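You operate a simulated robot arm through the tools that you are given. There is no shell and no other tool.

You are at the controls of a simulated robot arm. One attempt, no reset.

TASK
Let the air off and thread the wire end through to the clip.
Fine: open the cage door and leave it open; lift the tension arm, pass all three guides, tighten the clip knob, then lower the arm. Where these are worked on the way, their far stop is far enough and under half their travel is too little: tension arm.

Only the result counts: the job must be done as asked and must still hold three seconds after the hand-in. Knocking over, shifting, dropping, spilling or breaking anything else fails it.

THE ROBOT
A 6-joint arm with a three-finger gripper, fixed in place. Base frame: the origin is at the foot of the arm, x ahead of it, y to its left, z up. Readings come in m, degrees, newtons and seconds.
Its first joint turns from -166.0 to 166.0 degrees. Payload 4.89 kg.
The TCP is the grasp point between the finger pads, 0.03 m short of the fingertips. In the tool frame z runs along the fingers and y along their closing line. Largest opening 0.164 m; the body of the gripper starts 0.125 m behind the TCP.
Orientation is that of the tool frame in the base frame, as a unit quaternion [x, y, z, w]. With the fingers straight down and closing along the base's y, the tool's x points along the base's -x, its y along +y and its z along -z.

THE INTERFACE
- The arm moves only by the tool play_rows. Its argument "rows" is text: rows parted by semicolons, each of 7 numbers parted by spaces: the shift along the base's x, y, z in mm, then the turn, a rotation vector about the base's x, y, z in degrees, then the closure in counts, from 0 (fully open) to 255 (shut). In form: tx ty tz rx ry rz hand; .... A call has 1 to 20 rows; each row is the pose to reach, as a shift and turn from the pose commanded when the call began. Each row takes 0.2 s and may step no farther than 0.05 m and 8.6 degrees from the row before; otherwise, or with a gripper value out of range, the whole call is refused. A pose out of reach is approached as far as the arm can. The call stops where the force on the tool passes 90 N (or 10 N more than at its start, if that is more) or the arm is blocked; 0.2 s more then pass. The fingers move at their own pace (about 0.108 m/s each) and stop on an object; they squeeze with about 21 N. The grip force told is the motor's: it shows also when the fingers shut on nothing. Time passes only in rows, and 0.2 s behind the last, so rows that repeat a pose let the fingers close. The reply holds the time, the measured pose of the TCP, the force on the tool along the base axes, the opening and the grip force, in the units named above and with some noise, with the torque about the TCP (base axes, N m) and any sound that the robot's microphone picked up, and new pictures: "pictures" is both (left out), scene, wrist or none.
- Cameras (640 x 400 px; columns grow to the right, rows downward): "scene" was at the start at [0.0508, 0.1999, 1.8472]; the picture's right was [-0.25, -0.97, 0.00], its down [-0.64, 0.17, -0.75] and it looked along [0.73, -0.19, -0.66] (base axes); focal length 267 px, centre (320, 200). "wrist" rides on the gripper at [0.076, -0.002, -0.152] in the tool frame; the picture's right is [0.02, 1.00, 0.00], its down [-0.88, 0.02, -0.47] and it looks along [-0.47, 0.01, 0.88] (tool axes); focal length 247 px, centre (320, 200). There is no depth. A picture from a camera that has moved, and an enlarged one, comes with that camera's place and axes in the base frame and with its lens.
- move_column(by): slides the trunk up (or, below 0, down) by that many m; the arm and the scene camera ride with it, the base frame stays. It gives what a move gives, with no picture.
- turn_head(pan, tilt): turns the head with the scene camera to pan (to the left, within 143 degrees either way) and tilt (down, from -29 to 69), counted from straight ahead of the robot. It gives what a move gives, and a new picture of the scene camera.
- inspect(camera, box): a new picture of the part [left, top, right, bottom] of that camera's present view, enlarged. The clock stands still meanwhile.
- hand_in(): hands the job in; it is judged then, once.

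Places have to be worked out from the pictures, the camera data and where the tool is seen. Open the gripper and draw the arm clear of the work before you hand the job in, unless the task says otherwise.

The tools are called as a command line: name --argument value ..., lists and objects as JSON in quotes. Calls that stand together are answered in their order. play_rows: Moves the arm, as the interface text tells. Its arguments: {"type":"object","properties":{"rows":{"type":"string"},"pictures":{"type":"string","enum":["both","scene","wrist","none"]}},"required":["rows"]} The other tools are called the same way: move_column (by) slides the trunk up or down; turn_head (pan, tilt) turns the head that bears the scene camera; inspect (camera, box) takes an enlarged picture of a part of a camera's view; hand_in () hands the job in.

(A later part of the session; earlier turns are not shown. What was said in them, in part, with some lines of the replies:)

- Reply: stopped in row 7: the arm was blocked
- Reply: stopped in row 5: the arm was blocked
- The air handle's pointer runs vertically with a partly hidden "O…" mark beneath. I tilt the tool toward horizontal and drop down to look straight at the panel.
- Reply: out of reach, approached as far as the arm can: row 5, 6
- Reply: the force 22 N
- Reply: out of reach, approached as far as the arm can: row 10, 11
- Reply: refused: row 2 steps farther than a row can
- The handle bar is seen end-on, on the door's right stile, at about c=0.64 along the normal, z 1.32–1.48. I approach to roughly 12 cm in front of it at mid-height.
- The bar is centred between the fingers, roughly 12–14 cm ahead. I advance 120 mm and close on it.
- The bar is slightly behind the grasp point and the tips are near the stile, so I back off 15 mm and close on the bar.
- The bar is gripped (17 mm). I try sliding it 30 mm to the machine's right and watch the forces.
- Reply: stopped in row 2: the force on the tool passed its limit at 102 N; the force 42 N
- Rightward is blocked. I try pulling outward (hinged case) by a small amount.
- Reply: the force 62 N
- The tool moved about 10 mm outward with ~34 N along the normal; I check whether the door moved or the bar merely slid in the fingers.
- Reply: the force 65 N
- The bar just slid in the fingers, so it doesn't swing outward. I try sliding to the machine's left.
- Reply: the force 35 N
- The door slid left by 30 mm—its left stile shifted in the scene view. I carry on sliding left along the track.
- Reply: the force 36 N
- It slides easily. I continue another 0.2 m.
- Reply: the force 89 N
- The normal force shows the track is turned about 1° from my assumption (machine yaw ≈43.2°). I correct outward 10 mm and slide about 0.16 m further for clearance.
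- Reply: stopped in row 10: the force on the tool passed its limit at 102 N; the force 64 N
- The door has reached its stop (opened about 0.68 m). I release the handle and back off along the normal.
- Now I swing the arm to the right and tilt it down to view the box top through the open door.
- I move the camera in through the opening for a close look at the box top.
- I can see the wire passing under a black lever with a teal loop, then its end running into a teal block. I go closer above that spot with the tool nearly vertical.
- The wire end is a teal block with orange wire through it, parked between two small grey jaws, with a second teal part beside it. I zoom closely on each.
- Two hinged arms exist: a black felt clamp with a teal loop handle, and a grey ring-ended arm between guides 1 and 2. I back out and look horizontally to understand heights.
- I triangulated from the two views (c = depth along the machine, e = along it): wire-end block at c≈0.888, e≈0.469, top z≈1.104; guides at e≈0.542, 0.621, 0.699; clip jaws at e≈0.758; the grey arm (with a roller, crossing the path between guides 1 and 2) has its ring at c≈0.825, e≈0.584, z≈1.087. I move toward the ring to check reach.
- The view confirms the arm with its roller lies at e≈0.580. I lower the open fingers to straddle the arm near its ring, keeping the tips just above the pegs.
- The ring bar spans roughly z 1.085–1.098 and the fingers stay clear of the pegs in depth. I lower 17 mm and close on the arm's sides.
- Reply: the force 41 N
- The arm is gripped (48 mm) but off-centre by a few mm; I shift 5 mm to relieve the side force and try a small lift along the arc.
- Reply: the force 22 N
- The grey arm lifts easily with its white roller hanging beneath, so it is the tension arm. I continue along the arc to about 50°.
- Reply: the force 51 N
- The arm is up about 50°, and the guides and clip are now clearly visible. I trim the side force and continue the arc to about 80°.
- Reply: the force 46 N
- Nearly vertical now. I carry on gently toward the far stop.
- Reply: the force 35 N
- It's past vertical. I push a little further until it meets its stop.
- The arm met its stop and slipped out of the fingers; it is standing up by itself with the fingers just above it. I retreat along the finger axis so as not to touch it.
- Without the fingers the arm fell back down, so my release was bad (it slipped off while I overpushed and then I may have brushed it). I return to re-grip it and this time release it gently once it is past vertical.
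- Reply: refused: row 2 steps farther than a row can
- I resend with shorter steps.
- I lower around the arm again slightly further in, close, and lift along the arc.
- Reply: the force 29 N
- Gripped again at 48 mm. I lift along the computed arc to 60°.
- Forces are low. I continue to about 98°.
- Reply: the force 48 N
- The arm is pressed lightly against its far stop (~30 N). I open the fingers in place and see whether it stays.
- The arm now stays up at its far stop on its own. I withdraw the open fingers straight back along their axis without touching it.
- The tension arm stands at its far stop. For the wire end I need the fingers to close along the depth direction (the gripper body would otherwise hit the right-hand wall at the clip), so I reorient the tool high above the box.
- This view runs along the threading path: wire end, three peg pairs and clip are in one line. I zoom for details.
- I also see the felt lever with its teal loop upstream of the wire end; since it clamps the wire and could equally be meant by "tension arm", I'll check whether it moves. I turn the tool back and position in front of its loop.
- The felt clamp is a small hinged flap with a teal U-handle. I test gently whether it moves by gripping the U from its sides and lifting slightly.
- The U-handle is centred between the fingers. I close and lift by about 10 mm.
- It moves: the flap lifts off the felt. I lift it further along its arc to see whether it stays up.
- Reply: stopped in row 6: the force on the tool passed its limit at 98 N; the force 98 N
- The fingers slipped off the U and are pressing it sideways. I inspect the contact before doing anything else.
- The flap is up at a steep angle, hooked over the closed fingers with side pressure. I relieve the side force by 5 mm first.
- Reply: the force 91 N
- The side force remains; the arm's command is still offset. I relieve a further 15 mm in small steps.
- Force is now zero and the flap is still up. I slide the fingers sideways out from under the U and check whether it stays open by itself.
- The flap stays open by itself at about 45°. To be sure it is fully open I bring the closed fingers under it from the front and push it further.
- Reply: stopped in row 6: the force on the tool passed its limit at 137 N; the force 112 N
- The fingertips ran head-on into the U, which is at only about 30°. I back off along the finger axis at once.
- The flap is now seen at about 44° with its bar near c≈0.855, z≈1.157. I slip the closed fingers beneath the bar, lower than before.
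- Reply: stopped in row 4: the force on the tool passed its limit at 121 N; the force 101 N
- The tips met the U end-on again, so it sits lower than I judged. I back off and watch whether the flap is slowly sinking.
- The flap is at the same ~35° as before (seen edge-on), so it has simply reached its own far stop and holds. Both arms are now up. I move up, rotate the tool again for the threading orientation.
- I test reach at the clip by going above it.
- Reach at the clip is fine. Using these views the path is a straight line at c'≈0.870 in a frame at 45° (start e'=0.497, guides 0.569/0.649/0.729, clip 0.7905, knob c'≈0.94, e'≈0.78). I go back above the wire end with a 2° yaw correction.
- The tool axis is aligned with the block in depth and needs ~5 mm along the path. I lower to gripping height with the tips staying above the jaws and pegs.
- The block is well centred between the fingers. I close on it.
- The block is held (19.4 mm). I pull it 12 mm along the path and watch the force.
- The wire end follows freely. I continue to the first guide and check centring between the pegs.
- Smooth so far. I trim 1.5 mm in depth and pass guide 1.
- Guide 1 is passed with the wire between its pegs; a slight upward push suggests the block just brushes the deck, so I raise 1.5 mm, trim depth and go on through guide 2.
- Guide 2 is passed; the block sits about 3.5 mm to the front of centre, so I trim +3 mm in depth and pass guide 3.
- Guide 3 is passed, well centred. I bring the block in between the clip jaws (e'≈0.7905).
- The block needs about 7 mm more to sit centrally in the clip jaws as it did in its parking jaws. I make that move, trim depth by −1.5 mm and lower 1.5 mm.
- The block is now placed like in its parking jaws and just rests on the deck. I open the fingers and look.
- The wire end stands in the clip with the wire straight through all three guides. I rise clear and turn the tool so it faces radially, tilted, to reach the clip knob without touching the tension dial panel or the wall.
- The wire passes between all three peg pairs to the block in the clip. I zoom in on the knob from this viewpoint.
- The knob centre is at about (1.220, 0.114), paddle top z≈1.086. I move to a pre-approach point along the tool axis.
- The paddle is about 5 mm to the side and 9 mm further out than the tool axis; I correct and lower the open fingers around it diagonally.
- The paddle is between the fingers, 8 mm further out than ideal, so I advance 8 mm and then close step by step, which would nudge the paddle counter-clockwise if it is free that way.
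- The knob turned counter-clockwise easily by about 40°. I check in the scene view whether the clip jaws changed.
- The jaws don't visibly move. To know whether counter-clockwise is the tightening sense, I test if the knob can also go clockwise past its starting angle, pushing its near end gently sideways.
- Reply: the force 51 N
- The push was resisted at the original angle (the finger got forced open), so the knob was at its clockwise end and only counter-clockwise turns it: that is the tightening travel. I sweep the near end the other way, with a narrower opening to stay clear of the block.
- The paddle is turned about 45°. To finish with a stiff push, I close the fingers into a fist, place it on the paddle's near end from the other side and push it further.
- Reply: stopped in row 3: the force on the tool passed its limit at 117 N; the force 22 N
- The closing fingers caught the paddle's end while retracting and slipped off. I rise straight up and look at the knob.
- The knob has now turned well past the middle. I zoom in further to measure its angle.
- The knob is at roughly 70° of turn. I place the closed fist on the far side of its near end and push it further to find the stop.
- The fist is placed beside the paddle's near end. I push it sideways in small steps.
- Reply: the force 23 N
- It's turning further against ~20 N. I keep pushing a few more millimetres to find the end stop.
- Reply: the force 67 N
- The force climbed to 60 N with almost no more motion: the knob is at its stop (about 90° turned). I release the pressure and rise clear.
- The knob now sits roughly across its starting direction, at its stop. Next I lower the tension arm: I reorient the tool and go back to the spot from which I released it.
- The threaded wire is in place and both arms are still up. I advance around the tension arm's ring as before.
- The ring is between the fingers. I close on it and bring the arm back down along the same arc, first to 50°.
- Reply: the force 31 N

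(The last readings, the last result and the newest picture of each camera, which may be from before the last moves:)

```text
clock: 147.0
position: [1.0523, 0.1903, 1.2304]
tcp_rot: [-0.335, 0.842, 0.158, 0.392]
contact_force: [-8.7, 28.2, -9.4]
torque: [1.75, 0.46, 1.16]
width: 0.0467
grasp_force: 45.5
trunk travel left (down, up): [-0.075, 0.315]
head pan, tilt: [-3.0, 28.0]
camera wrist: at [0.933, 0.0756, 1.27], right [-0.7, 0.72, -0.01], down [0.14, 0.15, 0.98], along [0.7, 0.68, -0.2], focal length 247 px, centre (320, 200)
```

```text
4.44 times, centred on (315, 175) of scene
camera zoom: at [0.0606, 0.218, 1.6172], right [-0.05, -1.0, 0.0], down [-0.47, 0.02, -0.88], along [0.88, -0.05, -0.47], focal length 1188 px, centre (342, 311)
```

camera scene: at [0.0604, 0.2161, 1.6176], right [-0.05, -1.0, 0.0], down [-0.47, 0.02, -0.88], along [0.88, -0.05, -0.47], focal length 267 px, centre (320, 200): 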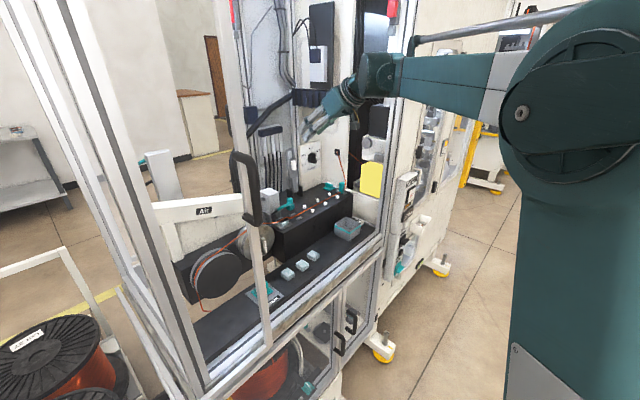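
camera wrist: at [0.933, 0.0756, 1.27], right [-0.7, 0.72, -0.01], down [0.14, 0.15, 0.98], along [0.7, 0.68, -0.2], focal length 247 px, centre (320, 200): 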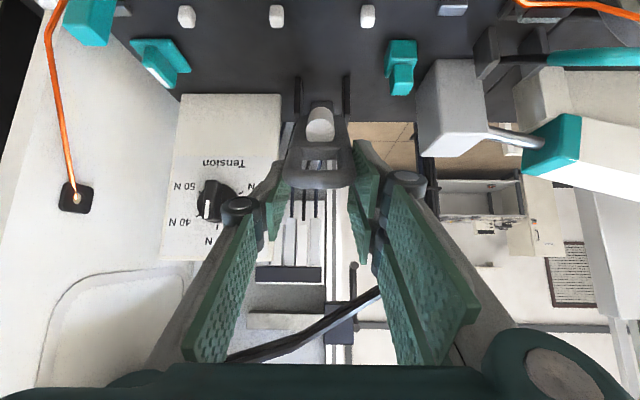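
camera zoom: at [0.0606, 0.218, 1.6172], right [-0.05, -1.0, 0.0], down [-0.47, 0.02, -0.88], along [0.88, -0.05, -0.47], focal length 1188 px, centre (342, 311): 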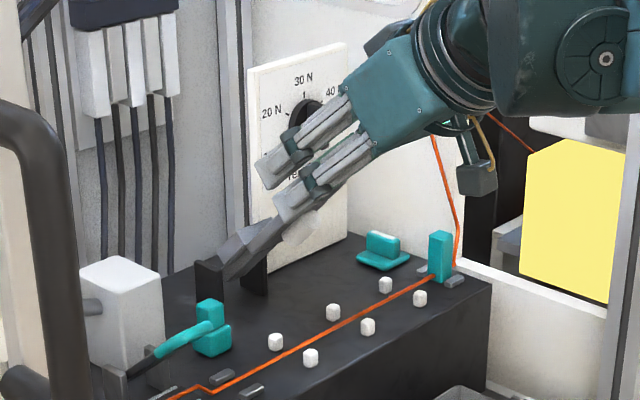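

Halfway down, still well gripped. I continue down to just above its rest.

play_rows --rows "-7.9 -8.3 -10.4 0 0 0 255; -15 -15.8 -21.8 0 0 0 255; -21.5 -22.6 -34.1 0 0 0 255; -27.2 -28.6 -47.1 0 0 0 255; -32.1 -33.8 -60.8 0 0 0 255; -36.2 -38 -75.1 0 0 0 255; -39.5 -41.4 -89.8 0 0 0 255; -41.7 -43.8 -104.9 0 0 0 255; -43.1 -45.3 -117 0 0 0 255; -43.1 -45.3 -117 0 0 0 255" --pictures "wrist"

inspect --camera "wrist" --box '[220, 100, 420, 260]'

inspect --camera "scene" --box '[275, 150, 365, 230]'

```text
clock: 147.5
position: [1.0292, 0.1972, 1.218]
tcp_rot: [-0.342, 0.84, 0.164, 0.387]
contact_force: [-72.5, 66.7, -5.4]
torque: [1.0, 2.82, 0.52]
width: 0.0037
grasp_force: 46.5
trunk travel left (down, up): [-0.075, 0.315]
head pan, tilt: [-3.0, 28.0]
stopped in row 2: the force on the tool passed its limit at 96 N (the readings are from after the stop); the commanded pose is now the measured one
camera wrist: at [0.9131, 0.0798, 1.257], right [-0.71, 0.7, 0.0], down [0.14, 0.15, 0.98], along [0.69, 0.7, -0.21], focal length 247 px, centre (320, 200)
```

wrist: 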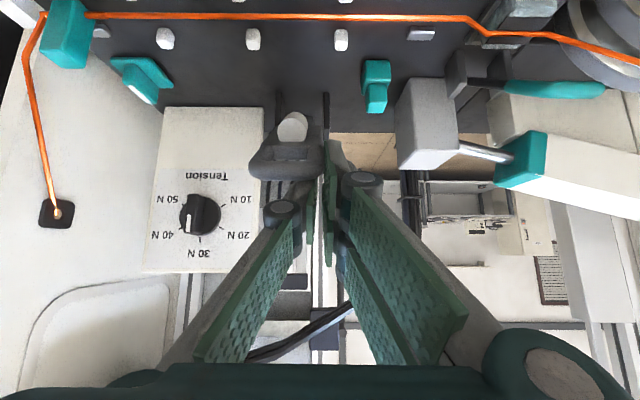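

```text
2.50 times, centred on (320, 180) of wrist
camera zoom: at [0.9131, 0.0798, 1.257], right [-0.71, 0.7, 0.0], down [0.14, 0.15, 0.98], along [0.69, 0.7, -0.21], focal length 617 px, centre (320, 250)
```

zoom: 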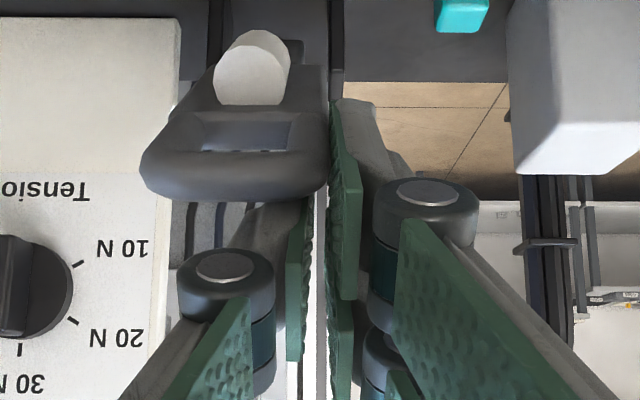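

```text
5.00 times, centred on (320, 190) of scene
camera zoom: at [0.0557, 0.2216, 1.617], right [-0.05, -1.0, 0.0], down [-0.47, 0.02, -0.88], along [0.88, -0.05, -0.47], focal length 1336 px, centre (320, 250)
```

zoom: 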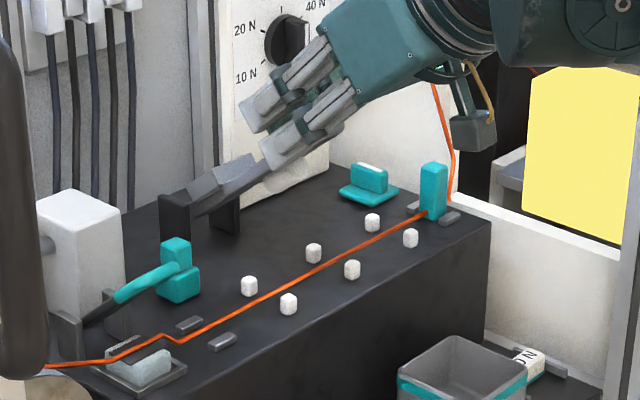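

The ring slipped out of the grip and now rests on one closed finger with side pressure. I relieve the side pressure first, keeping the finger under the ring.

play_rows --rows "-3.4 3.6 0 0 0 0 255; -6.8 7.3 0 0 0 0 255; -10.2 11 0 0 0 0 255; -10.2 11 0 0 0 0 255" --pictures "wrist"

inspect --camera "wrist" --box '[220, 100, 420, 260]'

```text
clock: 148.5
position: [1.0269, 0.199, 1.217]
tcp_rot: [-0.339, 0.841, 0.162, 0.39]
contact_force: [-28.3, 55.0, -11.2]
torque: [1.84, 0.63, 0.45]
width: 0.0
grasp_force: 44.5
trunk travel left (down, up): [-0.075, 0.315]
head pan, tilt: [-3.0, 28.0]
camera wrist: at [0.9087, 0.0826, 1.2548], right [-0.7, 0.71, -0.01], down [0.14, 0.15, 0.98], along [0.7, 0.69, -0.21], focal length 247 px, centre (320, 200)
```

wrist: 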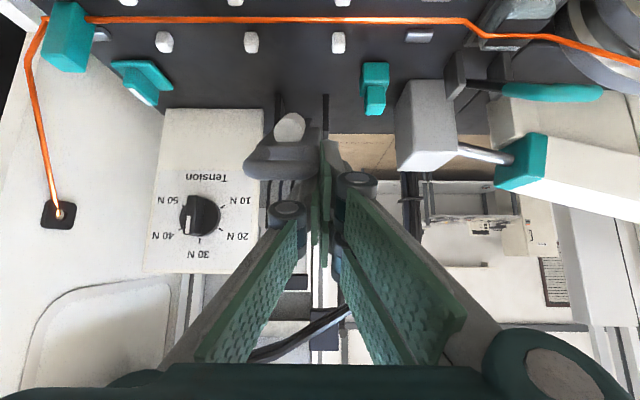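

```text
2.50 times, centred on (320, 180) of wrist
camera zoom: at [0.9087, 0.0826, 1.2548], right [-0.7, 0.71, -0.01], down [0.14, 0.15, 0.98], along [0.7, 0.69, -0.21], focal length 617 px, centre (320, 250)
```

zoom: 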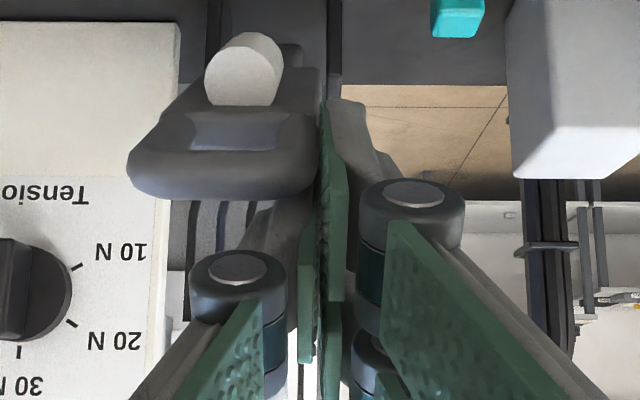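

The ring is held by side friction under the upper finger; moving down along the arc will carry it down. I descend slowly.

play_rows --rows "-5.5 -5.8 -10 0 0 0 255; -10.5 -11 -21 0 0 0 255; -15 -15.8 -32 0 0 0 255; -18.5 -19.5 -43 0 0 0 255; -21.5 -22.5 -55 0 0 0 255; -24 -25 -67 0 0 0 255; -26 -27 -78 0 0 0 255; -26 -27 -78 0 0 0 255" --pictures "wrist"

inspect --camera "wrist" --box '[220, 100, 420, 260]'

inspect --camera "scene" --box '[275, 150, 365, 230]'

```text
clock: 150.3
position: [0.9994, 0.1717, 1.1389]
tcp_rot: [-0.338, 0.841, 0.161, 0.39]
contact_force: [-26.1, 62.6, -0.4]
torque: [2.2, 0.6, 0.34]
width: 0.0062
grasp_force: 45.5
trunk travel left (down, up): [-0.075, 0.315]
head pan, tilt: [-3.0, 28.0]
camera wrist: at [0.8824, 0.0558, 1.1774], right [-0.7, 0.71, -0.01], down [0.14, 0.15, 0.98], along [0.7, 0.69, -0.2], focal length 247 px, centre (320, 200)
```

wrist: 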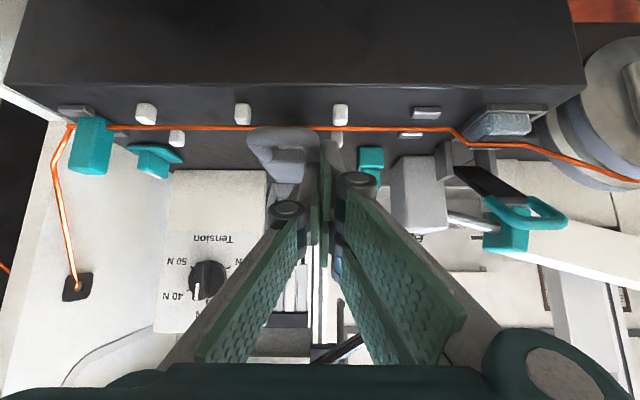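

```text
2.50 times, centred on (320, 180) of wrist
camera zoom: at [0.8824, 0.0558, 1.1774], right [-0.7, 0.71, -0.01], down [0.14, 0.15, 0.98], along [0.7, 0.69, -0.2], focal length 617 px, centre (320, 250)
```

zoom: 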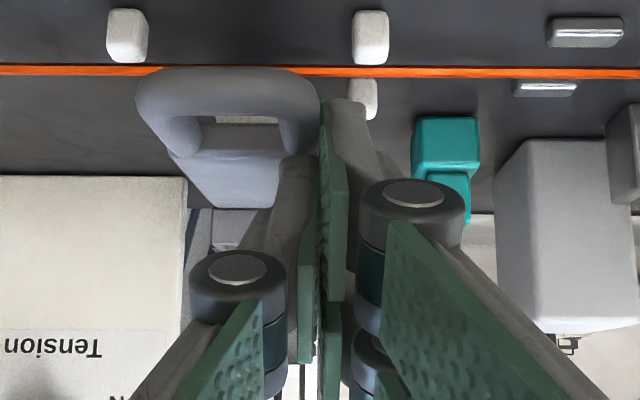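

```text
5.00 times, centred on (320, 190) of scene
camera zoom: at [0.059, 0.2197, 1.6171], right [-0.05, -1.0, 0.0], down [-0.47, 0.02, -0.88], along [0.88, -0.05, -0.47], focal length 1336 px, centre (320, 250)
```

zoom: 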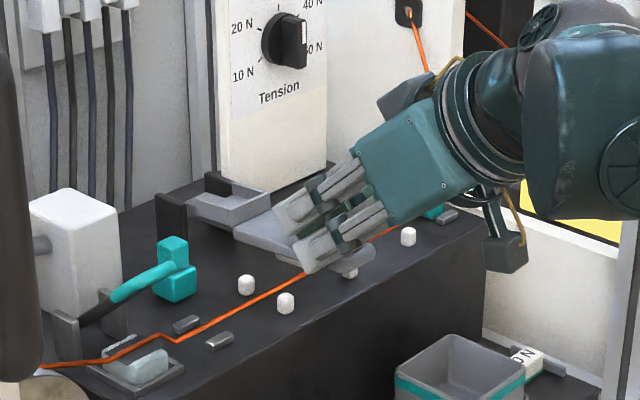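

The tension arm is down flat again with the wire beneath it. I relieve the side contact first so friction won't lift it, then rise.

play_rows --rows "-3.4 3.6 0 0 0 0 255; -6.8 7.3 0 0 0 0 255; -10.2 11 0 0 0 0 255; -13.7 14.6 0 0 0 0 255; -17 18 0 0 0 0 255; -17 18 0 0 0 0 255" --pictures "wrist"

inspect --camera "wrist" --box '[180, 80, 420, 260]'

```text
clock: 151.7
position: [0.9847, 0.1857, 1.1385]
tcp_rot: [-0.336, 0.842, 0.161, 0.391]
contact_force: [0.7, 0.5, -0.1]
torque: [0.01, 0.01, 0.0]
width: 0.0005
grasp_force: 45.4
trunk travel left (down, up): [-0.075, 0.315]
head pan, tilt: [-3.0, 28.0]
camera wrist: at [0.8667, 0.0701, 1.1769], right [-0.7, 0.71, -0.01], down [0.14, 0.15, 0.98], along [0.7, 0.69, -0.2], focal length 247 px, centre (320, 200)
```

wrist: 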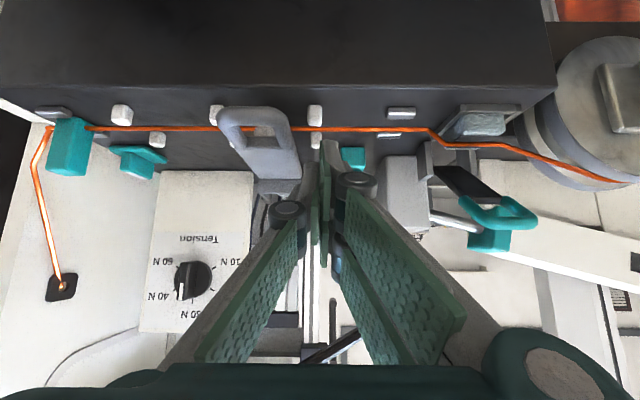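

```text
2.22 times, centred on (300, 170) of wrist
camera zoom: at [0.8667, 0.0701, 1.1769], right [-0.7, 0.71, -0.01], down [0.14, 0.15, 0.98], along [0.7, 0.69, -0.2], focal length 549 px, centre (364, 267)
```

zoom: 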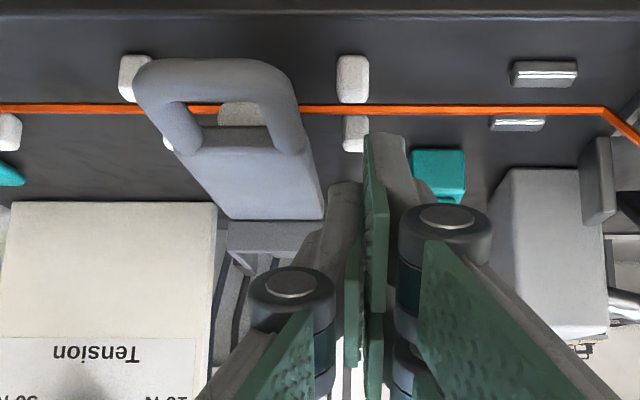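

The arm rests freely. Next I close the felt flap again: I rise, move over to it and lay the closed fingers just above its upper face.

play_rows --rows "-16.8 -15.7 19.3 0 0 0 255; -33.6 -31.4 38.6 0 0 0 255; -33.6 -31.4 80 0 0 0 255; -64.3 1.5 90 0 0 0 255; -95.1 34.3 90 0 0 0 255; -127.2 68.6 85 0 0 0 255; -123.4 72.1 70.5 0 0 0 255; -106.6 87.8 51.2 0 0 0 255; -89.8 103.6 31.9 0 0 0 255; -89.8 103.6 31.9 0 0 0 255" --pictures "wrist"

inspect --camera "wrist" --box '[220, 80, 420, 240]'

inspect --camera "scene" --box '[255, 150, 365, 240]'

```text
clock: 153.7
position: [0.8826, 0.2777, 1.1823]
tcp_rot: [-0.335, 0.841, 0.161, 0.392]
contact_force: [-75.7, -51.2, 73.7]
torque: [-0.5, 1.08, 0.39]
width: 0.0063
grasp_force: 44.9
trunk travel left (down, up): [-0.075, 0.315]
head pan, tilt: [-3.0, 28.0]
stopped in row 9: the force on the tool passed its limit at 143 N (the readings are from after the stop); the commanded pose is now the measured one
camera wrist: at [0.7644, 0.1617, 1.2206], right [-0.7, 0.71, -0.01], down [0.14, 0.14, 0.98], along [0.7, 0.69, -0.2], focal length 247 px, centre (320, 200)
```

wrist: 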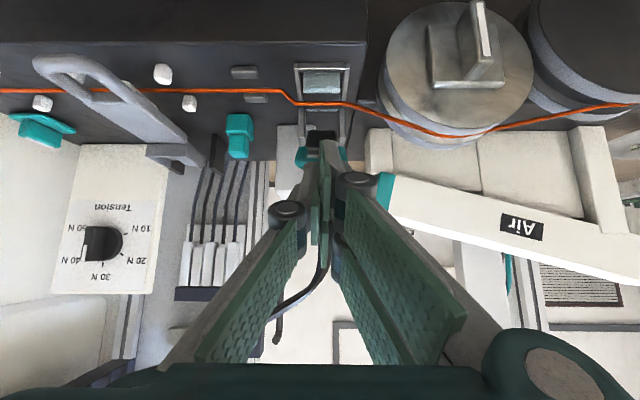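

```text
2.50 times, centred on (320, 160) of wrist
camera zoom: at [0.7644, 0.1617, 1.2206], right [-0.7, 0.71, -0.01], down [0.14, 0.14, 0.98], along [0.7, 0.69, -0.2], focal length 617 px, centre (320, 300)
```

zoom: 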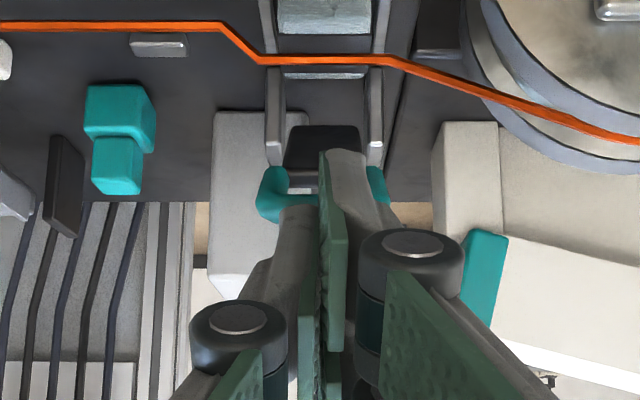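

```text
4.44 times, centred on (310, 195) of scene
camera zoom: at [0.0521, 0.2112, 1.6196], right [-0.05, -1.0, 0.0], down [-0.46, 0.03, -0.89], along [0.88, -0.04, -0.46], focal length 1188 px, centre (364, 222)
```

zoom: 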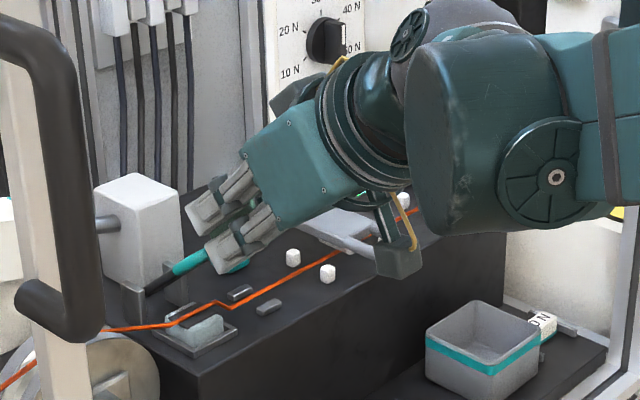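

The tips met the U-bar end-on again, so it stands higher than I assumed (~46°). I back off and come in above it.

play_rows --rows "-11.2 -10.5 12.9 0 0 0 255; -22.4 -21 25.8 0 0 0 255; -21.1 -19.7 54.3 0 0 0 255; -4.4 -4.1 35 0 0 0 255; 12.4 11.6 15.7 0 0 0 255; 22.3 20.8 4.4 0 0 0 255; 22.3 20.8 4.4 0 0 0 255" --pictures "wrist"

inspect --camera "wrist" --box '[220, 60, 420, 220]'

inspect --camera "scene" --box '[255, 150, 365, 240]'

```text
clock: 155.3
position: [0.9127, 0.3052, 1.1796]
tcp_rot: [-0.337, 0.842, 0.162, 0.39]
contact_force: [-0.5, -0.2, 0.0]
torque: [0.02, 0.07, 0.02]
width: 0.0001
grasp_force: 44.7
trunk travel left (down, up): [-0.075, 0.315]
head pan, tilt: [-3.0, 28.0]
camera wrist: at [0.795, 0.1896, 1.217], right [-0.7, 0.71, -0.01], down [0.14, 0.15, 0.98], along [0.7, 0.69, -0.2], focal length 247 px, centre (320, 200)
```

wrist: 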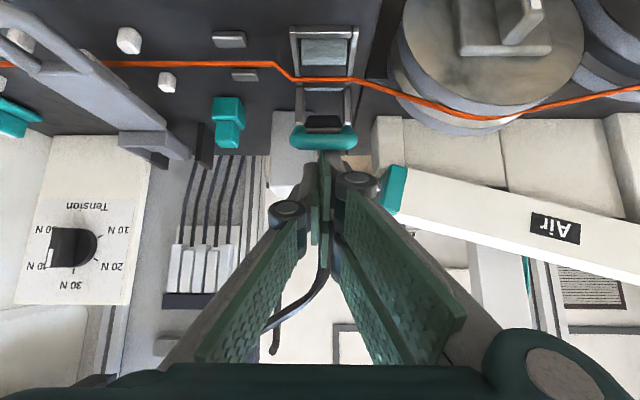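

```text
2.50 times, centred on (320, 140) of wrist
camera zoom: at [0.795, 0.1896, 1.217], right [-0.7, 0.71, -0.01], down [0.14, 0.15, 0.98], along [0.7, 0.69, -0.2], focal length 617 px, centre (320, 350)
```

zoom: 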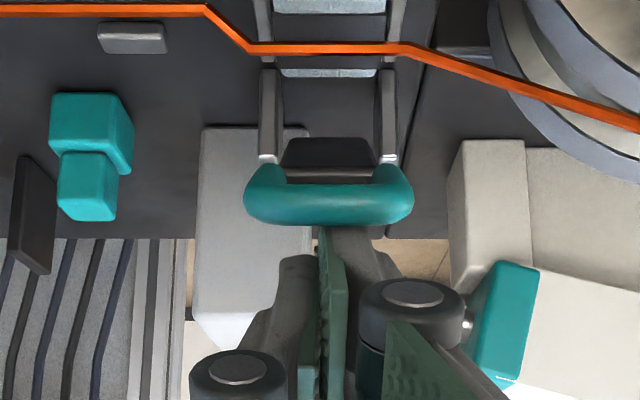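

```text
4.44 times, centred on (310, 195) of scene
camera zoom: at [0.0607, 0.2161, 1.6176], right [-0.05, -1.0, 0.0], down [-0.47, 0.02, -0.88], along [0.88, -0.05, -0.47], focal length 1188 px, centre (364, 222)
```

zoom: 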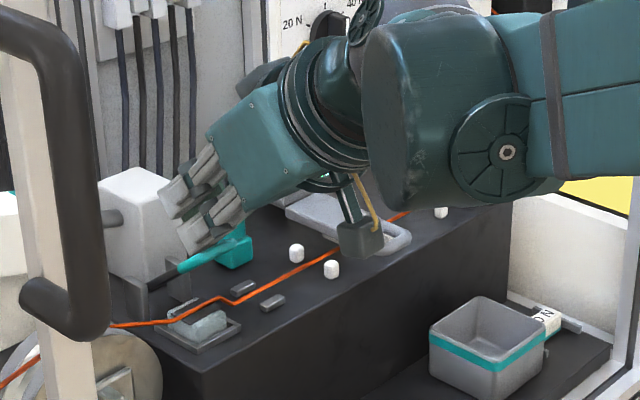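

Now the fingers are above the bar with no contact. I press the flap down along its arc.

play_rows --rows "-4.7 -4.4 -7.7 0 0 0 255; -9.4 -8.8 -15.3 0 0 0 255; -14.1 -13.2 -24.5 0 0 0 255; -17.5 -16.4 -34 0 0 0 255; -19 -17.8 -44 0 0 0 255; -19 -17.8 -50 0 0 0 255; -19 -17.8 -50 0 0 0 255" --pictures "wrist"

inspect --camera "wrist" --box '[220, 80, 420, 240]'

inspect --camera "scene" --box '[255, 150, 365, 240]'

```text
clock: 156.9
position: [0.8941, 0.2855, 1.129]
tcp_rot: [-0.337, 0.841, 0.162, 0.39]
contact_force: [0.1, -0.2, -0.3]
torque: [0.02, 0.01, 0.0]
width: 0.0001
grasp_force: 45.0
trunk travel left (down, up): [-0.075, 0.315]
head pan, tilt: [-3.0, 28.0]
camera wrist: at [0.7762, 0.1703, 1.168], right [-0.7, 0.71, -0.01], down [0.14, 0.15, 0.98], along [0.7, 0.69, -0.2], focal length 247 px, centre (320, 200)
```

wrist: 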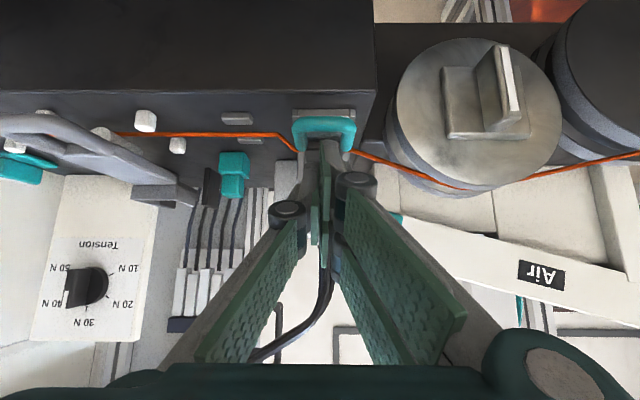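

```text
2.50 times, centred on (320, 160) of wrist
camera zoom: at [0.7762, 0.1703, 1.168], right [-0.7, 0.71, -0.01], down [0.14, 0.15, 0.98], along [0.7, 0.69, -0.2], focal length 617 px, centre (320, 300)
```

zoom: 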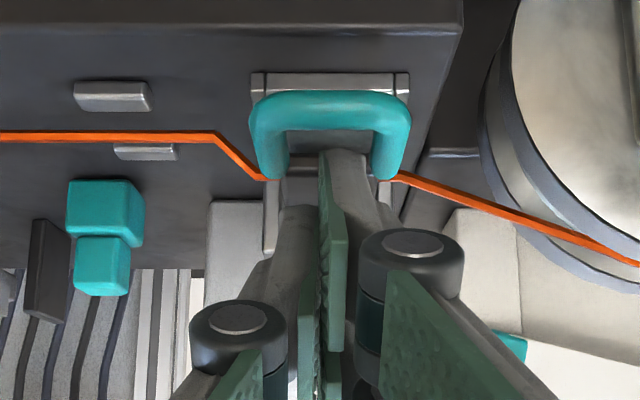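

```text
4.44 times, centred on (310, 195) of scene
camera zoom: at [0.0604, 0.2161, 1.6176], right [-0.05, -1.0, 0.0], down [-0.47, 0.02, -0.88], along [0.88, -0.05, -0.47], focal length 1188 px, centre (364, 222)
```

zoom: 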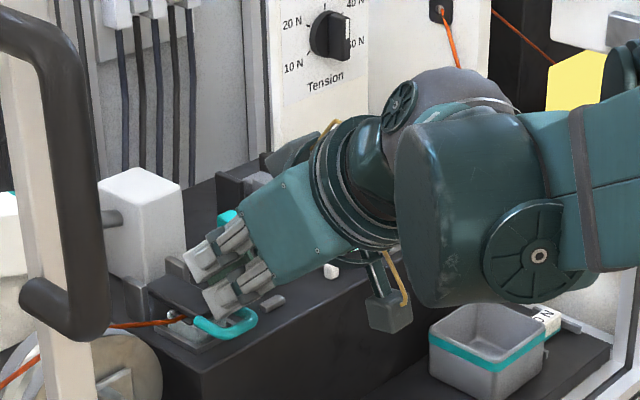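

The flap is down. I press it lightly to make sure it is fully seated.

play_rows --rows "0 0 -4 0 0 0 255; 0 0 -8 0 0 0 255; 0 0 -12 0 0 0 255; 0 0 -15 0 0 0 255; 0 0 -15 0 0 0 255" --pictures "wrist"

inspect --camera "scene" --box '[265, 185, 325, 235]'

```text
clock: 158.1
position: [0.8944, 0.2841, 1.1172]
tcp_rot: [-0.336, 0.842, 0.162, 0.391]
contact_force: [-2.5, -5.8, 32.5]
torque: [-0.04, -0.04, 0.06]
width: 0.0061
grasp_force: 45.0
trunk travel left (down, up): [-0.075, 0.315]
head pan, tilt: [-3.0, 28.0]
camera wrist: at [0.7752, 0.1688, 1.1553], right [-0.7, 0.71, -0.01], down [0.14, 0.15, 0.98], along [0.7, 0.69, -0.2], focal length 247 px, centre (320, 200)
```

wrist: 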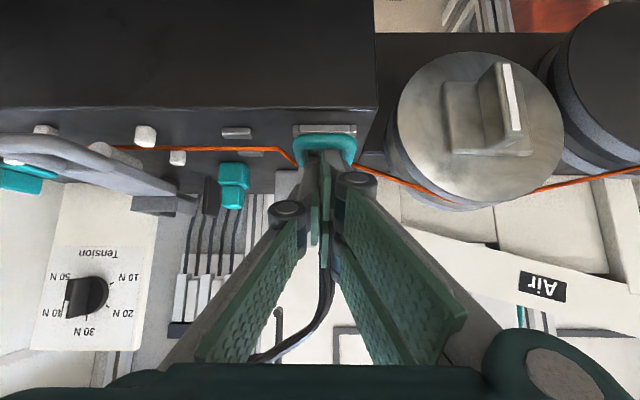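

```text
8.00 times, centred on (295, 210) of scene
camera zoom: at [0.0586, 0.2152, 1.6181], right [-0.05, -1.0, 0.0], down [-0.47, 0.03, -0.88], along [0.88, -0.05, -0.47], focal length 2138 px, centre (520, 120)
```

zoom: 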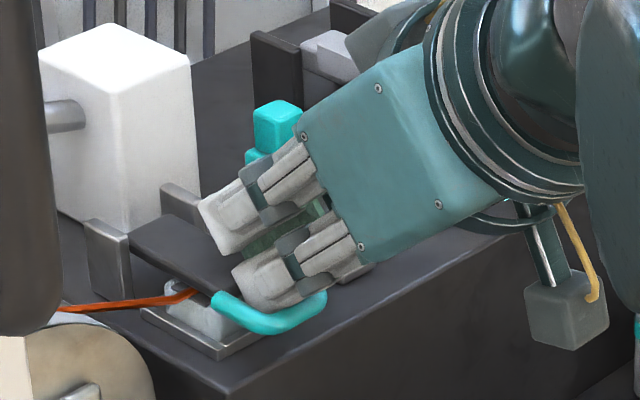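

It's seated (32 N push-back). I withdraw up and back out, then inspect the overall state.

play_rows --rows "0 0 10 0 0 0 255; -14 -13 30 0 0 0 255; -35 -33 55 0 0 0 255; -60 -56 80 0 0 0 230; -90 -84 105 0 0 0 200; -120 -115 130 0 0 0 170; -145 -150 150 0 0 0 150; -145 -190 160 0 0 0 150; -145 -230 165 0 0 0 150; -145 -230 165 0 0 0 150" --pictures "both"

inspect --camera "scene" --box '[260, 160, 370, 240]'

inspect --camera "scene" --box '[295, 175, 365, 225]'

```text
clock: 160.3
position: [0.7466, 0.0563, 1.2767]
tcp_rot: [-0.336, 0.842, 0.161, 0.39]
contact_force: [-0.4, 0.2, -0.5]
torque: [-0.07, -0.01, -0.03]
width: 0.0673
grasp_force: 0.0
trunk travel left (down, up): [-0.075, 0.315]
head pan, tilt: [-3.0, 28.0]
camera scene: at [0.0604, 0.2163, 1.6176], right [-0.05, -1.0, 0.0], down [-0.47, 0.02, -0.88], along [0.88, -0.05, -0.47], focal length 267 px, centre (320, 200)
camera wrist: at [0.6288, -0.0597, 1.3175], right [-0.7, 0.71, -0.01], down [0.14, 0.15, 0.98], along [0.7, 0.69, -0.2], focal length 247 px, centre (320, 200)
```

scene: 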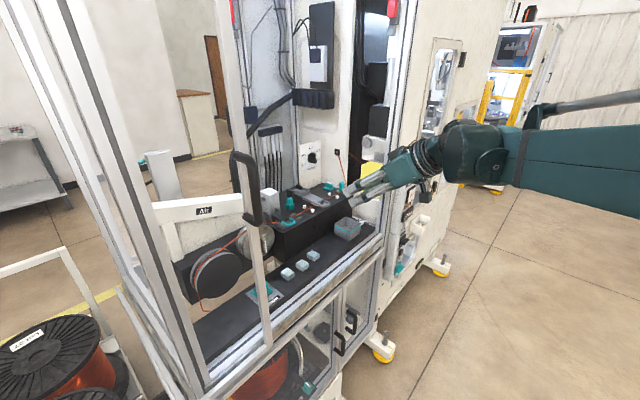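
wrist: 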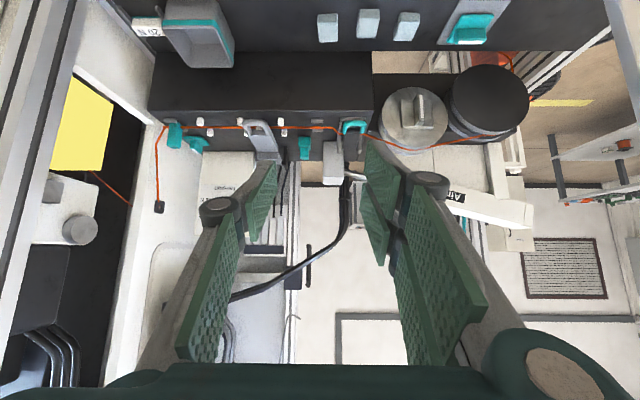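

```text
5.00 times, centred on (315, 200) of scene
camera zoom: at [0.0604, 0.2163, 1.6176], right [-0.05, -1.0, 0.0], down [-0.47, 0.02, -0.88], along [0.88, -0.05, -0.47], focal length 1336 px, centre (345, 200)
```

zoom: 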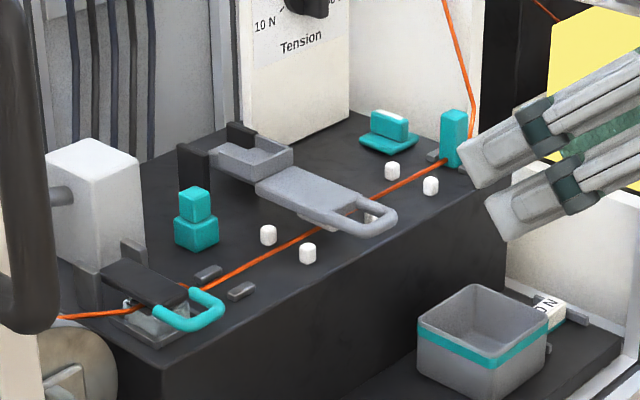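

```text
8.00 times, centred on (330, 200) of scene
camera zoom: at [0.0604, 0.2163, 1.6176], right [-0.05, -1.0, 0.0], down [-0.47, 0.02, -0.88], along [0.88, -0.05, -0.47], focal length 2138 px, centre (240, 200)
```

zoom: 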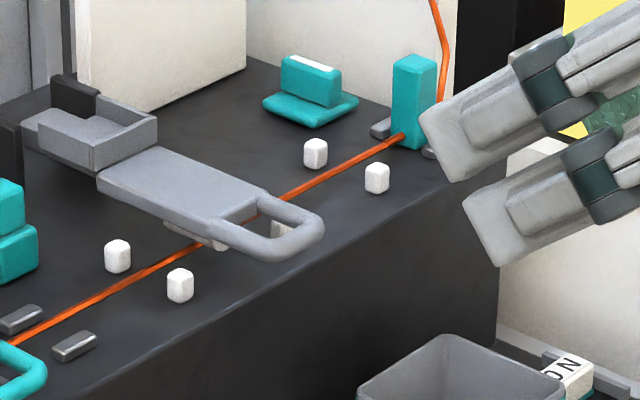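

The wire runs under the lowered arm through all three guides to the clip; the flap is closed as before. I take a steeper look at the knob to check its final angle.

play_rows --rows "43 -1 0 -5.5 5.8 0 150; 86 -2 0 -11 11.7 0 150; 129 -3 0 -16.4 17.5 0 150; 172 -4 0 -21.9 23.4 0 150; 215 -5 0 -27.4 29.2 0 150; 258 -5 0 -27.4 29.2 0 150; 302 -6 -5 -27.4 29.2 0 150; 302 -6 -5 -27.4 29.2 0 150" --pictures "wrist"

inspect --camera "wrist" --box '[200, 90, 340, 210]'

```text
clock: 162.1
position: [1.0545, 0.0494, 1.2713]
tcp_rot: [-0.366, 0.927, 0.038, 0.078]
contact_force: [0.1, -0.4, -0.8]
torque: [0.04, 0.06, 0.01]
width: 0.0673
grasp_force: 0.1
trunk travel left (down, up): [-0.075, 0.315]
head pan, tilt: [-3.0, 28.0]
camera wrist: at [0.9828, -0.0219, 1.4072], right [-0.7, 0.71, 0.01], down [0.57, 0.55, 0.62], along [0.44, 0.44, -0.79], focal length 247 px, centre (320, 200)
```

wrist: 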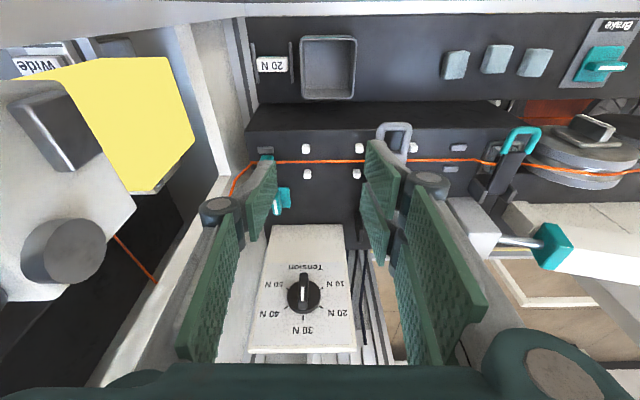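

```text
3.33 times, centred on (270, 150) of wrist
camera zoom: at [0.9828, -0.0219, 1.4072], right [-0.7, 0.71, 0.01], down [0.57, 0.55, 0.62], along [0.44, 0.44, -0.79], focal length 823 px, centre (487, 367)
```

zoom: 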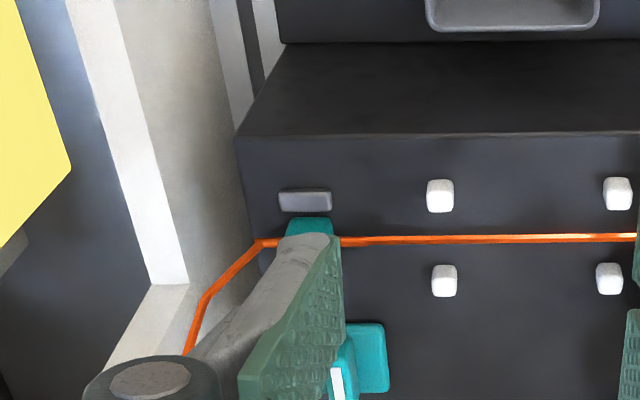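

A finger hides the knob; I close the gripper to uncover it.

play_rows --rows "0 0 0 0 0 0 220; 0 0 0 0 0 0 255; 0 0 0 0 0 0 255" --pictures "none"

inspect --camera "wrist" --box '[240, 130, 330, 220]'

inspect --camera "wrist" --box '[220, 110, 480, 240]'

```text
clock: 162.9
position: [1.0527, 0.0499, 1.2719]
tcp_rot: [-0.367, 0.926, 0.038, 0.078]
contact_force: [-0.2, -0.5, -0.1]
torque: [-0.03, 0.0, -0.02]
width: 0.0
grasp_force: 20.5
trunk travel left (down, up): [-0.075, 0.315]
head pan, tilt: [-3.0, 28.0]
```

```text
4.44 times, centred on (285, 175) of wrist
camera zoom: at [0.9817, -0.022, 1.4079], right [-0.7, 0.71, 0.01], down [0.57, 0.55, 0.62], along [0.44, 0.44, -0.79], focal length 1098 px, centre (476, 311)
```

zoom: 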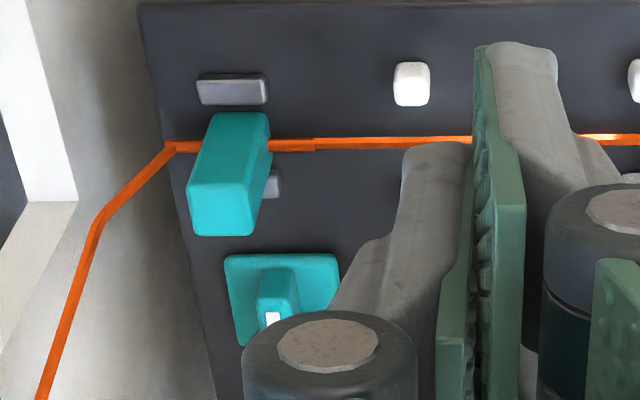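

```text
2.46 times, centred on (350, 175) of wrist
camera zoom: at [0.9817, -0.022, 1.4079], right [-0.7, 0.71, 0.01], down [0.57, 0.55, 0.62], along [0.44, 0.44, -0.79], focal length 608 px, centre (246, 262)
```

zoom: 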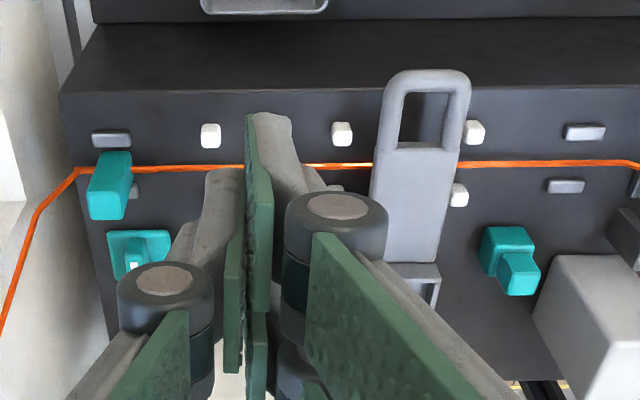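

The knob's plate edges are again parallel to the wire, i.e. exactly a quarter turn: tightened to its stop. I retreat to the same viewpoint I used at the start to compare the arm's rest position with the original picture.

play_rows --rows "-42 7 3 0 0 0 150; -84 14 3 0 0 0 100; -126 22 3 5.5 -5.8 0 50; -168 30 0 11 -11.7 0 0; -210 38 -10 16.4 -17.5 0 0; -250 46 -20 21.9 -23.4 0 0; -290 53 -30 27.4 -29.2 0 0; -321 58 -37 27.4 -29.2 0 0; -321 58 -37 27.4 -29.2 0 0" --pictures "wrist"

inspect --camera "wrist" --box '[205, 120, 275, 190]'

inspect --camera "wrist" --box '[300, 125, 370, 205]'

inspect --camera "wrist" --box '[120, 115, 220, 185]'

```text
clock: 164.9
position: [0.7296, 0.1084, 1.2393]
tcp_rot: [-0.336, 0.842, 0.162, 0.39]
contact_force: [-0.1, -0.4, -0.8]
torque: [0.03, -0.04, -0.02]
width: 0.164
grasp_force: 0.0
trunk travel left (down, up): [-0.075, 0.315]
head pan, tilt: [-3.0, 28.0]
camera wrist: at [0.612, -0.0063, 1.2772], right [-0.7, 0.71, -0.01], down [0.14, 0.15, 0.98], along [0.7, 0.69, -0.2], focal length 247 px, centre (320, 200)
```

wrist: 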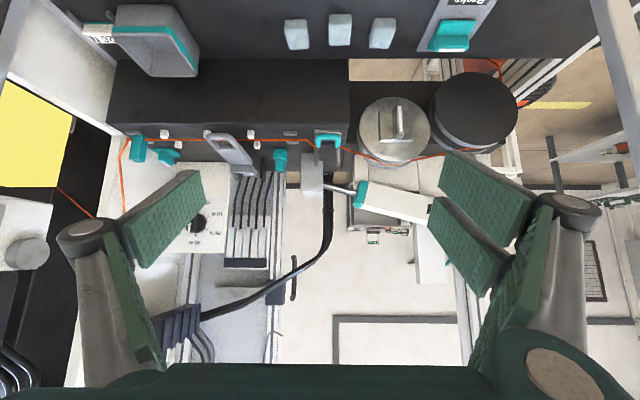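

```text
5.71 times, centred on (240, 155) of wrist
camera zoom: at [0.612, -0.0063, 1.2772], right [-0.7, 0.71, -0.01], down [0.14, 0.15, 0.98], along [0.7, 0.69, -0.2], focal length 1411 px, centre (777, 457)
```

zoom: 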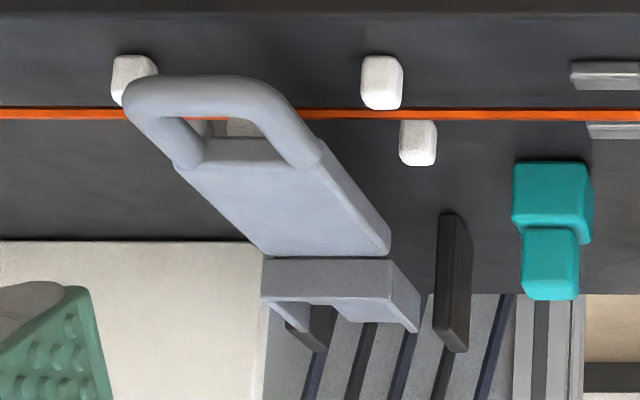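

```text
5.00 times, centred on (335, 165) of wrist
camera zoom: at [0.612, -0.0063, 1.2772], right [-0.7, 0.71, -0.01], down [0.14, 0.15, 0.98], along [0.7, 0.69, -0.2], focal length 1235 px, centre (245, 375)
```

zoom: 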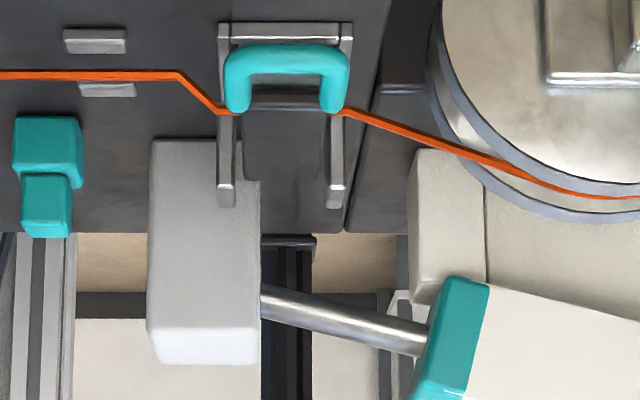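

```text
5.71 times, centred on (170, 150) of wrist
camera zoom: at [0.612, -0.0063, 1.2772], right [-0.7, 0.71, -0.01], down [0.14, 0.15, 0.98], along [0.7, 0.69, -0.2], focal length 1411 px, centre (1177, 486)
```

zoom: 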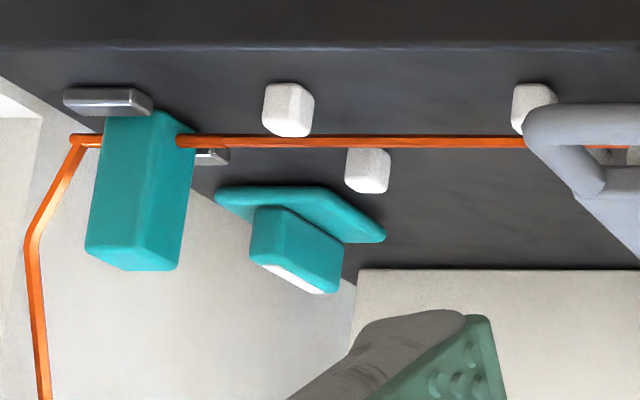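

The arm's ring sits at the same height relative to the guide peg as originally, and the flap matches its original closed picture. I withdraw the open gripper out of the cage and check the air panel once more.

play_rows --rows "-30 -28 15 0 0 0 0; -60 -56 30 0 0 0 0; -90 -84 45 0 0 0 0; -120 -112 60 0 0 0 0; -150 -141 75 0 0 0 0; -150 -141 75 0 0 0 0" --pictures "scene"

turn_head --pan -14 --tilt 35

inspect --camera "scene" --box '[300, 130, 400, 250]'

```text
clock: 166.3
position: [0.58, -0.03, 1.3146]
tcp_rot: [-0.335, 0.842, 0.161, 0.391]
contact_force: [-0.4, 1.2, -0.4]
torque: [-0.04, 0.02, -0.06]
width: 0.1644
grasp_force: 0.1
trunk travel left (down, up): [-0.075, 0.315]
head pan, tilt: [-3.0, 28.0]
camera scene: at [0.0605, 0.2163, 1.6176], right [-0.05, -1.0, 0.0], down [-0.47, 0.02, -0.88], along [0.88, -0.05, -0.47], focal length 267 px, centre (320, 200)
```

scene: 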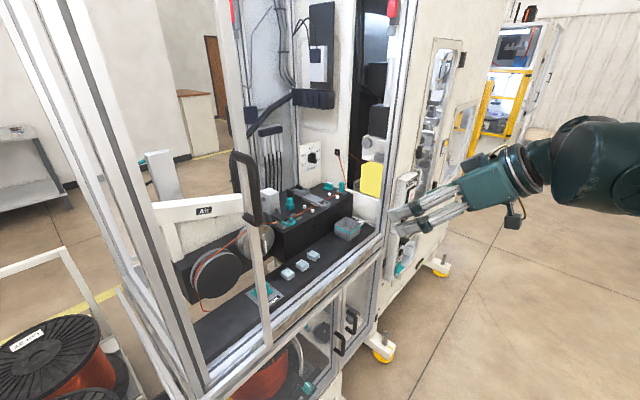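

```text
clock: 167.1
position: [0.5794, -0.0297, 1.3146]
tcp_rot: [-0.336, 0.842, 0.162, 0.39]
contact_force: [-0.2, 0.0, 0.5]
torque: [-0.04, 0.02, -0.01]
width: 0.1641
grasp_force: 0.0
trunk travel left (down, up): [-0.075, 0.315]
head pan, tilt: [-14.0, 35.0]
camera scene: at [0.0549, 0.1997, 1.6067], right [-0.24, -0.97, 0.0], down [-0.56, 0.14, -0.82], along [0.8, -0.2, -0.57], focal length 267 px, centre (320, 200)
```

scene: 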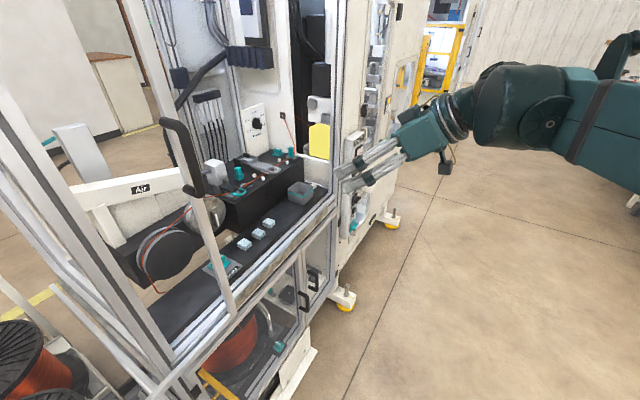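

```text
3.33 times, centred on (350, 190) of scene
camera zoom: at [0.0549, 0.1997, 1.6067], right [-0.24, -0.97, 0.0], down [-0.56, 0.14, -0.82], along [0.8, -0.2, -0.57], focal length 891 px, centre (220, 233)
```

zoom: 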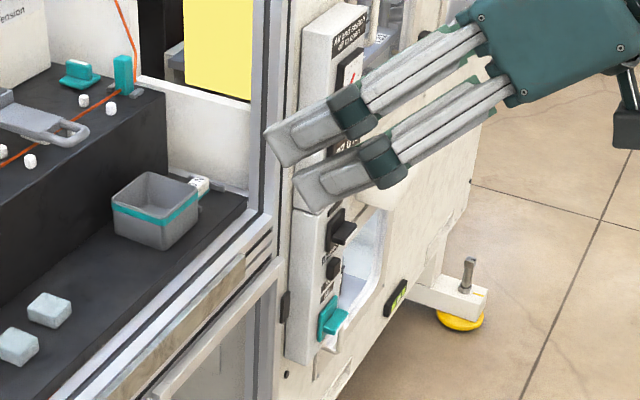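

The air handle is horizontal. I draw the arm further clear to the side, then take a last look at the display and the door.

play_rows --rows "-10 -45 5 0 0 0 0; -20 -90 10 0 0 0 0; -30 -135 15 0 0 0 0; -40 -180 20 0 0 0 0; -50 -225 25 0 0 0 0; -60 -270 30 0 0 0 0; -60 -315 30 0 0 0 0; -60 -315 30 0 0 0 0" --pictures "scene"

inspect --camera "scene" --box '[320, 120, 400, 250]'

inspect --camera "scene" --box '[200, 130, 340, 230]'

```text
clock: 168.9
position: [0.5181, -0.3491, 1.344]
tcp_rot: [-0.335, 0.842, 0.161, 0.392]
contact_force: [-1.1, -0.6, -0.1]
torque: [0.17, -0.06, 0.05]
width: 0.1642
grasp_force: 0.0
trunk travel left (down, up): [-0.075, 0.315]
head pan, tilt: [-14.0, 35.0]
camera scene: at [0.0544, 0.1986, 1.6068], right [-0.24, -0.97, 0.0], down [-0.56, 0.14, -0.82], along [0.79, -0.2, -0.57], focal length 267 px, centre (320, 200)
```

scene: 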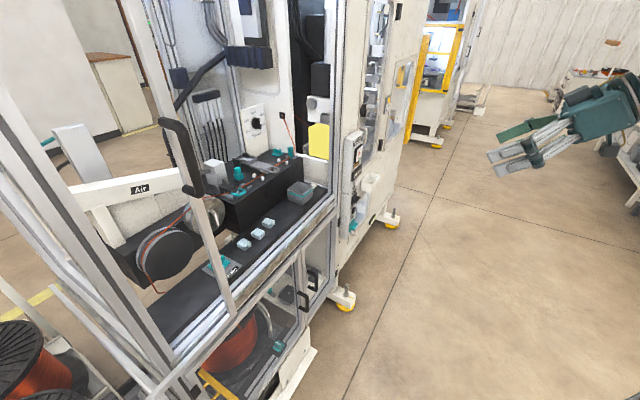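

```text
3.08 times, centred on (360, 185) of scene
camera zoom: at [0.0544, 0.1986, 1.6068], right [-0.24, -0.97, 0.0], down [-0.56, 0.14, -0.82], along [0.79, -0.2, -0.57], focal length 822 px, centre (197, 246)
```

zoom: 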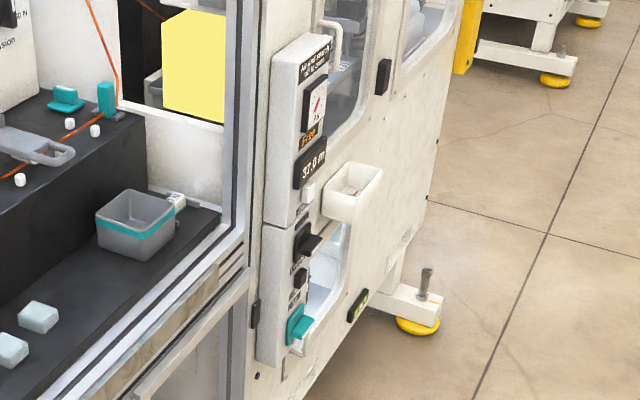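

```text
4.00 times, centred on (270, 180) of scene
camera zoom: at [0.0544, 0.1986, 1.6068], right [-0.24, -0.97, 0.0], down [-0.56, 0.14, -0.82], along [0.79, -0.2, -0.57], focal length 1069 px, centre (520, 280)
```

zoom: 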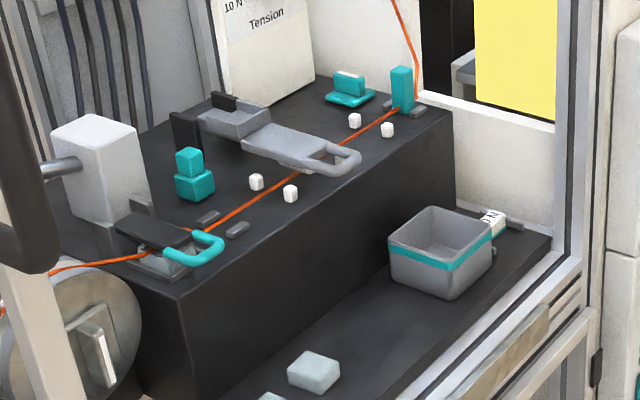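

Display still reads "Free" with the gauge at zero, the door stands open, the wire runs through all three guides to the clip with its knob tightened, and the arm is lowered; the gripper is open and clear. I hand the job in.

hand_in

```text
The job is handed in.
```

The job is handed in. The air is off and the wire end is threaded through all three guides to the clip. I haven't been told how it was judged.

- **Air:** The handle is turned to off. The gauge reads zero and the display changed from "Locked" to "Free".
- **Cage door:** It is slid open to its stop and left open.
- **Tension arm:** I took this to be the grey arm with the white roller. I lifted it to its far stop before threading and lowered it after the knob was tightened. It rests at its original height with the wire underneath.
- **Wire end:** It stands between the clip jaws, with the wire straight between all three pairs of pegs.
- **Clip knob:** It is turned a quarter turn to its stop. Turning it counter-clockwise was the only way it would go, so I took that as tightening. The jaws did not visibly close, so I couldn't confirm by sight that the clip has gripped the wire.

- **Felt flap, not in your list:** I also opened the black flap with the teal handle that presses on the wire, in case that was the "tension arm" you meant. I closed it again afterwards and it matches its original position.
- **Rough moments:** On the first lift the tension arm slipped out and fell back down, and the fingers slipped off it again while I was lowering it. The fingers also bumped the flap's handle and tugged the clip knob with more than 100 N. I saw nothing damaged or out of place in the final pictures.

The gripper is open and the arm is drawn clear of the machine.
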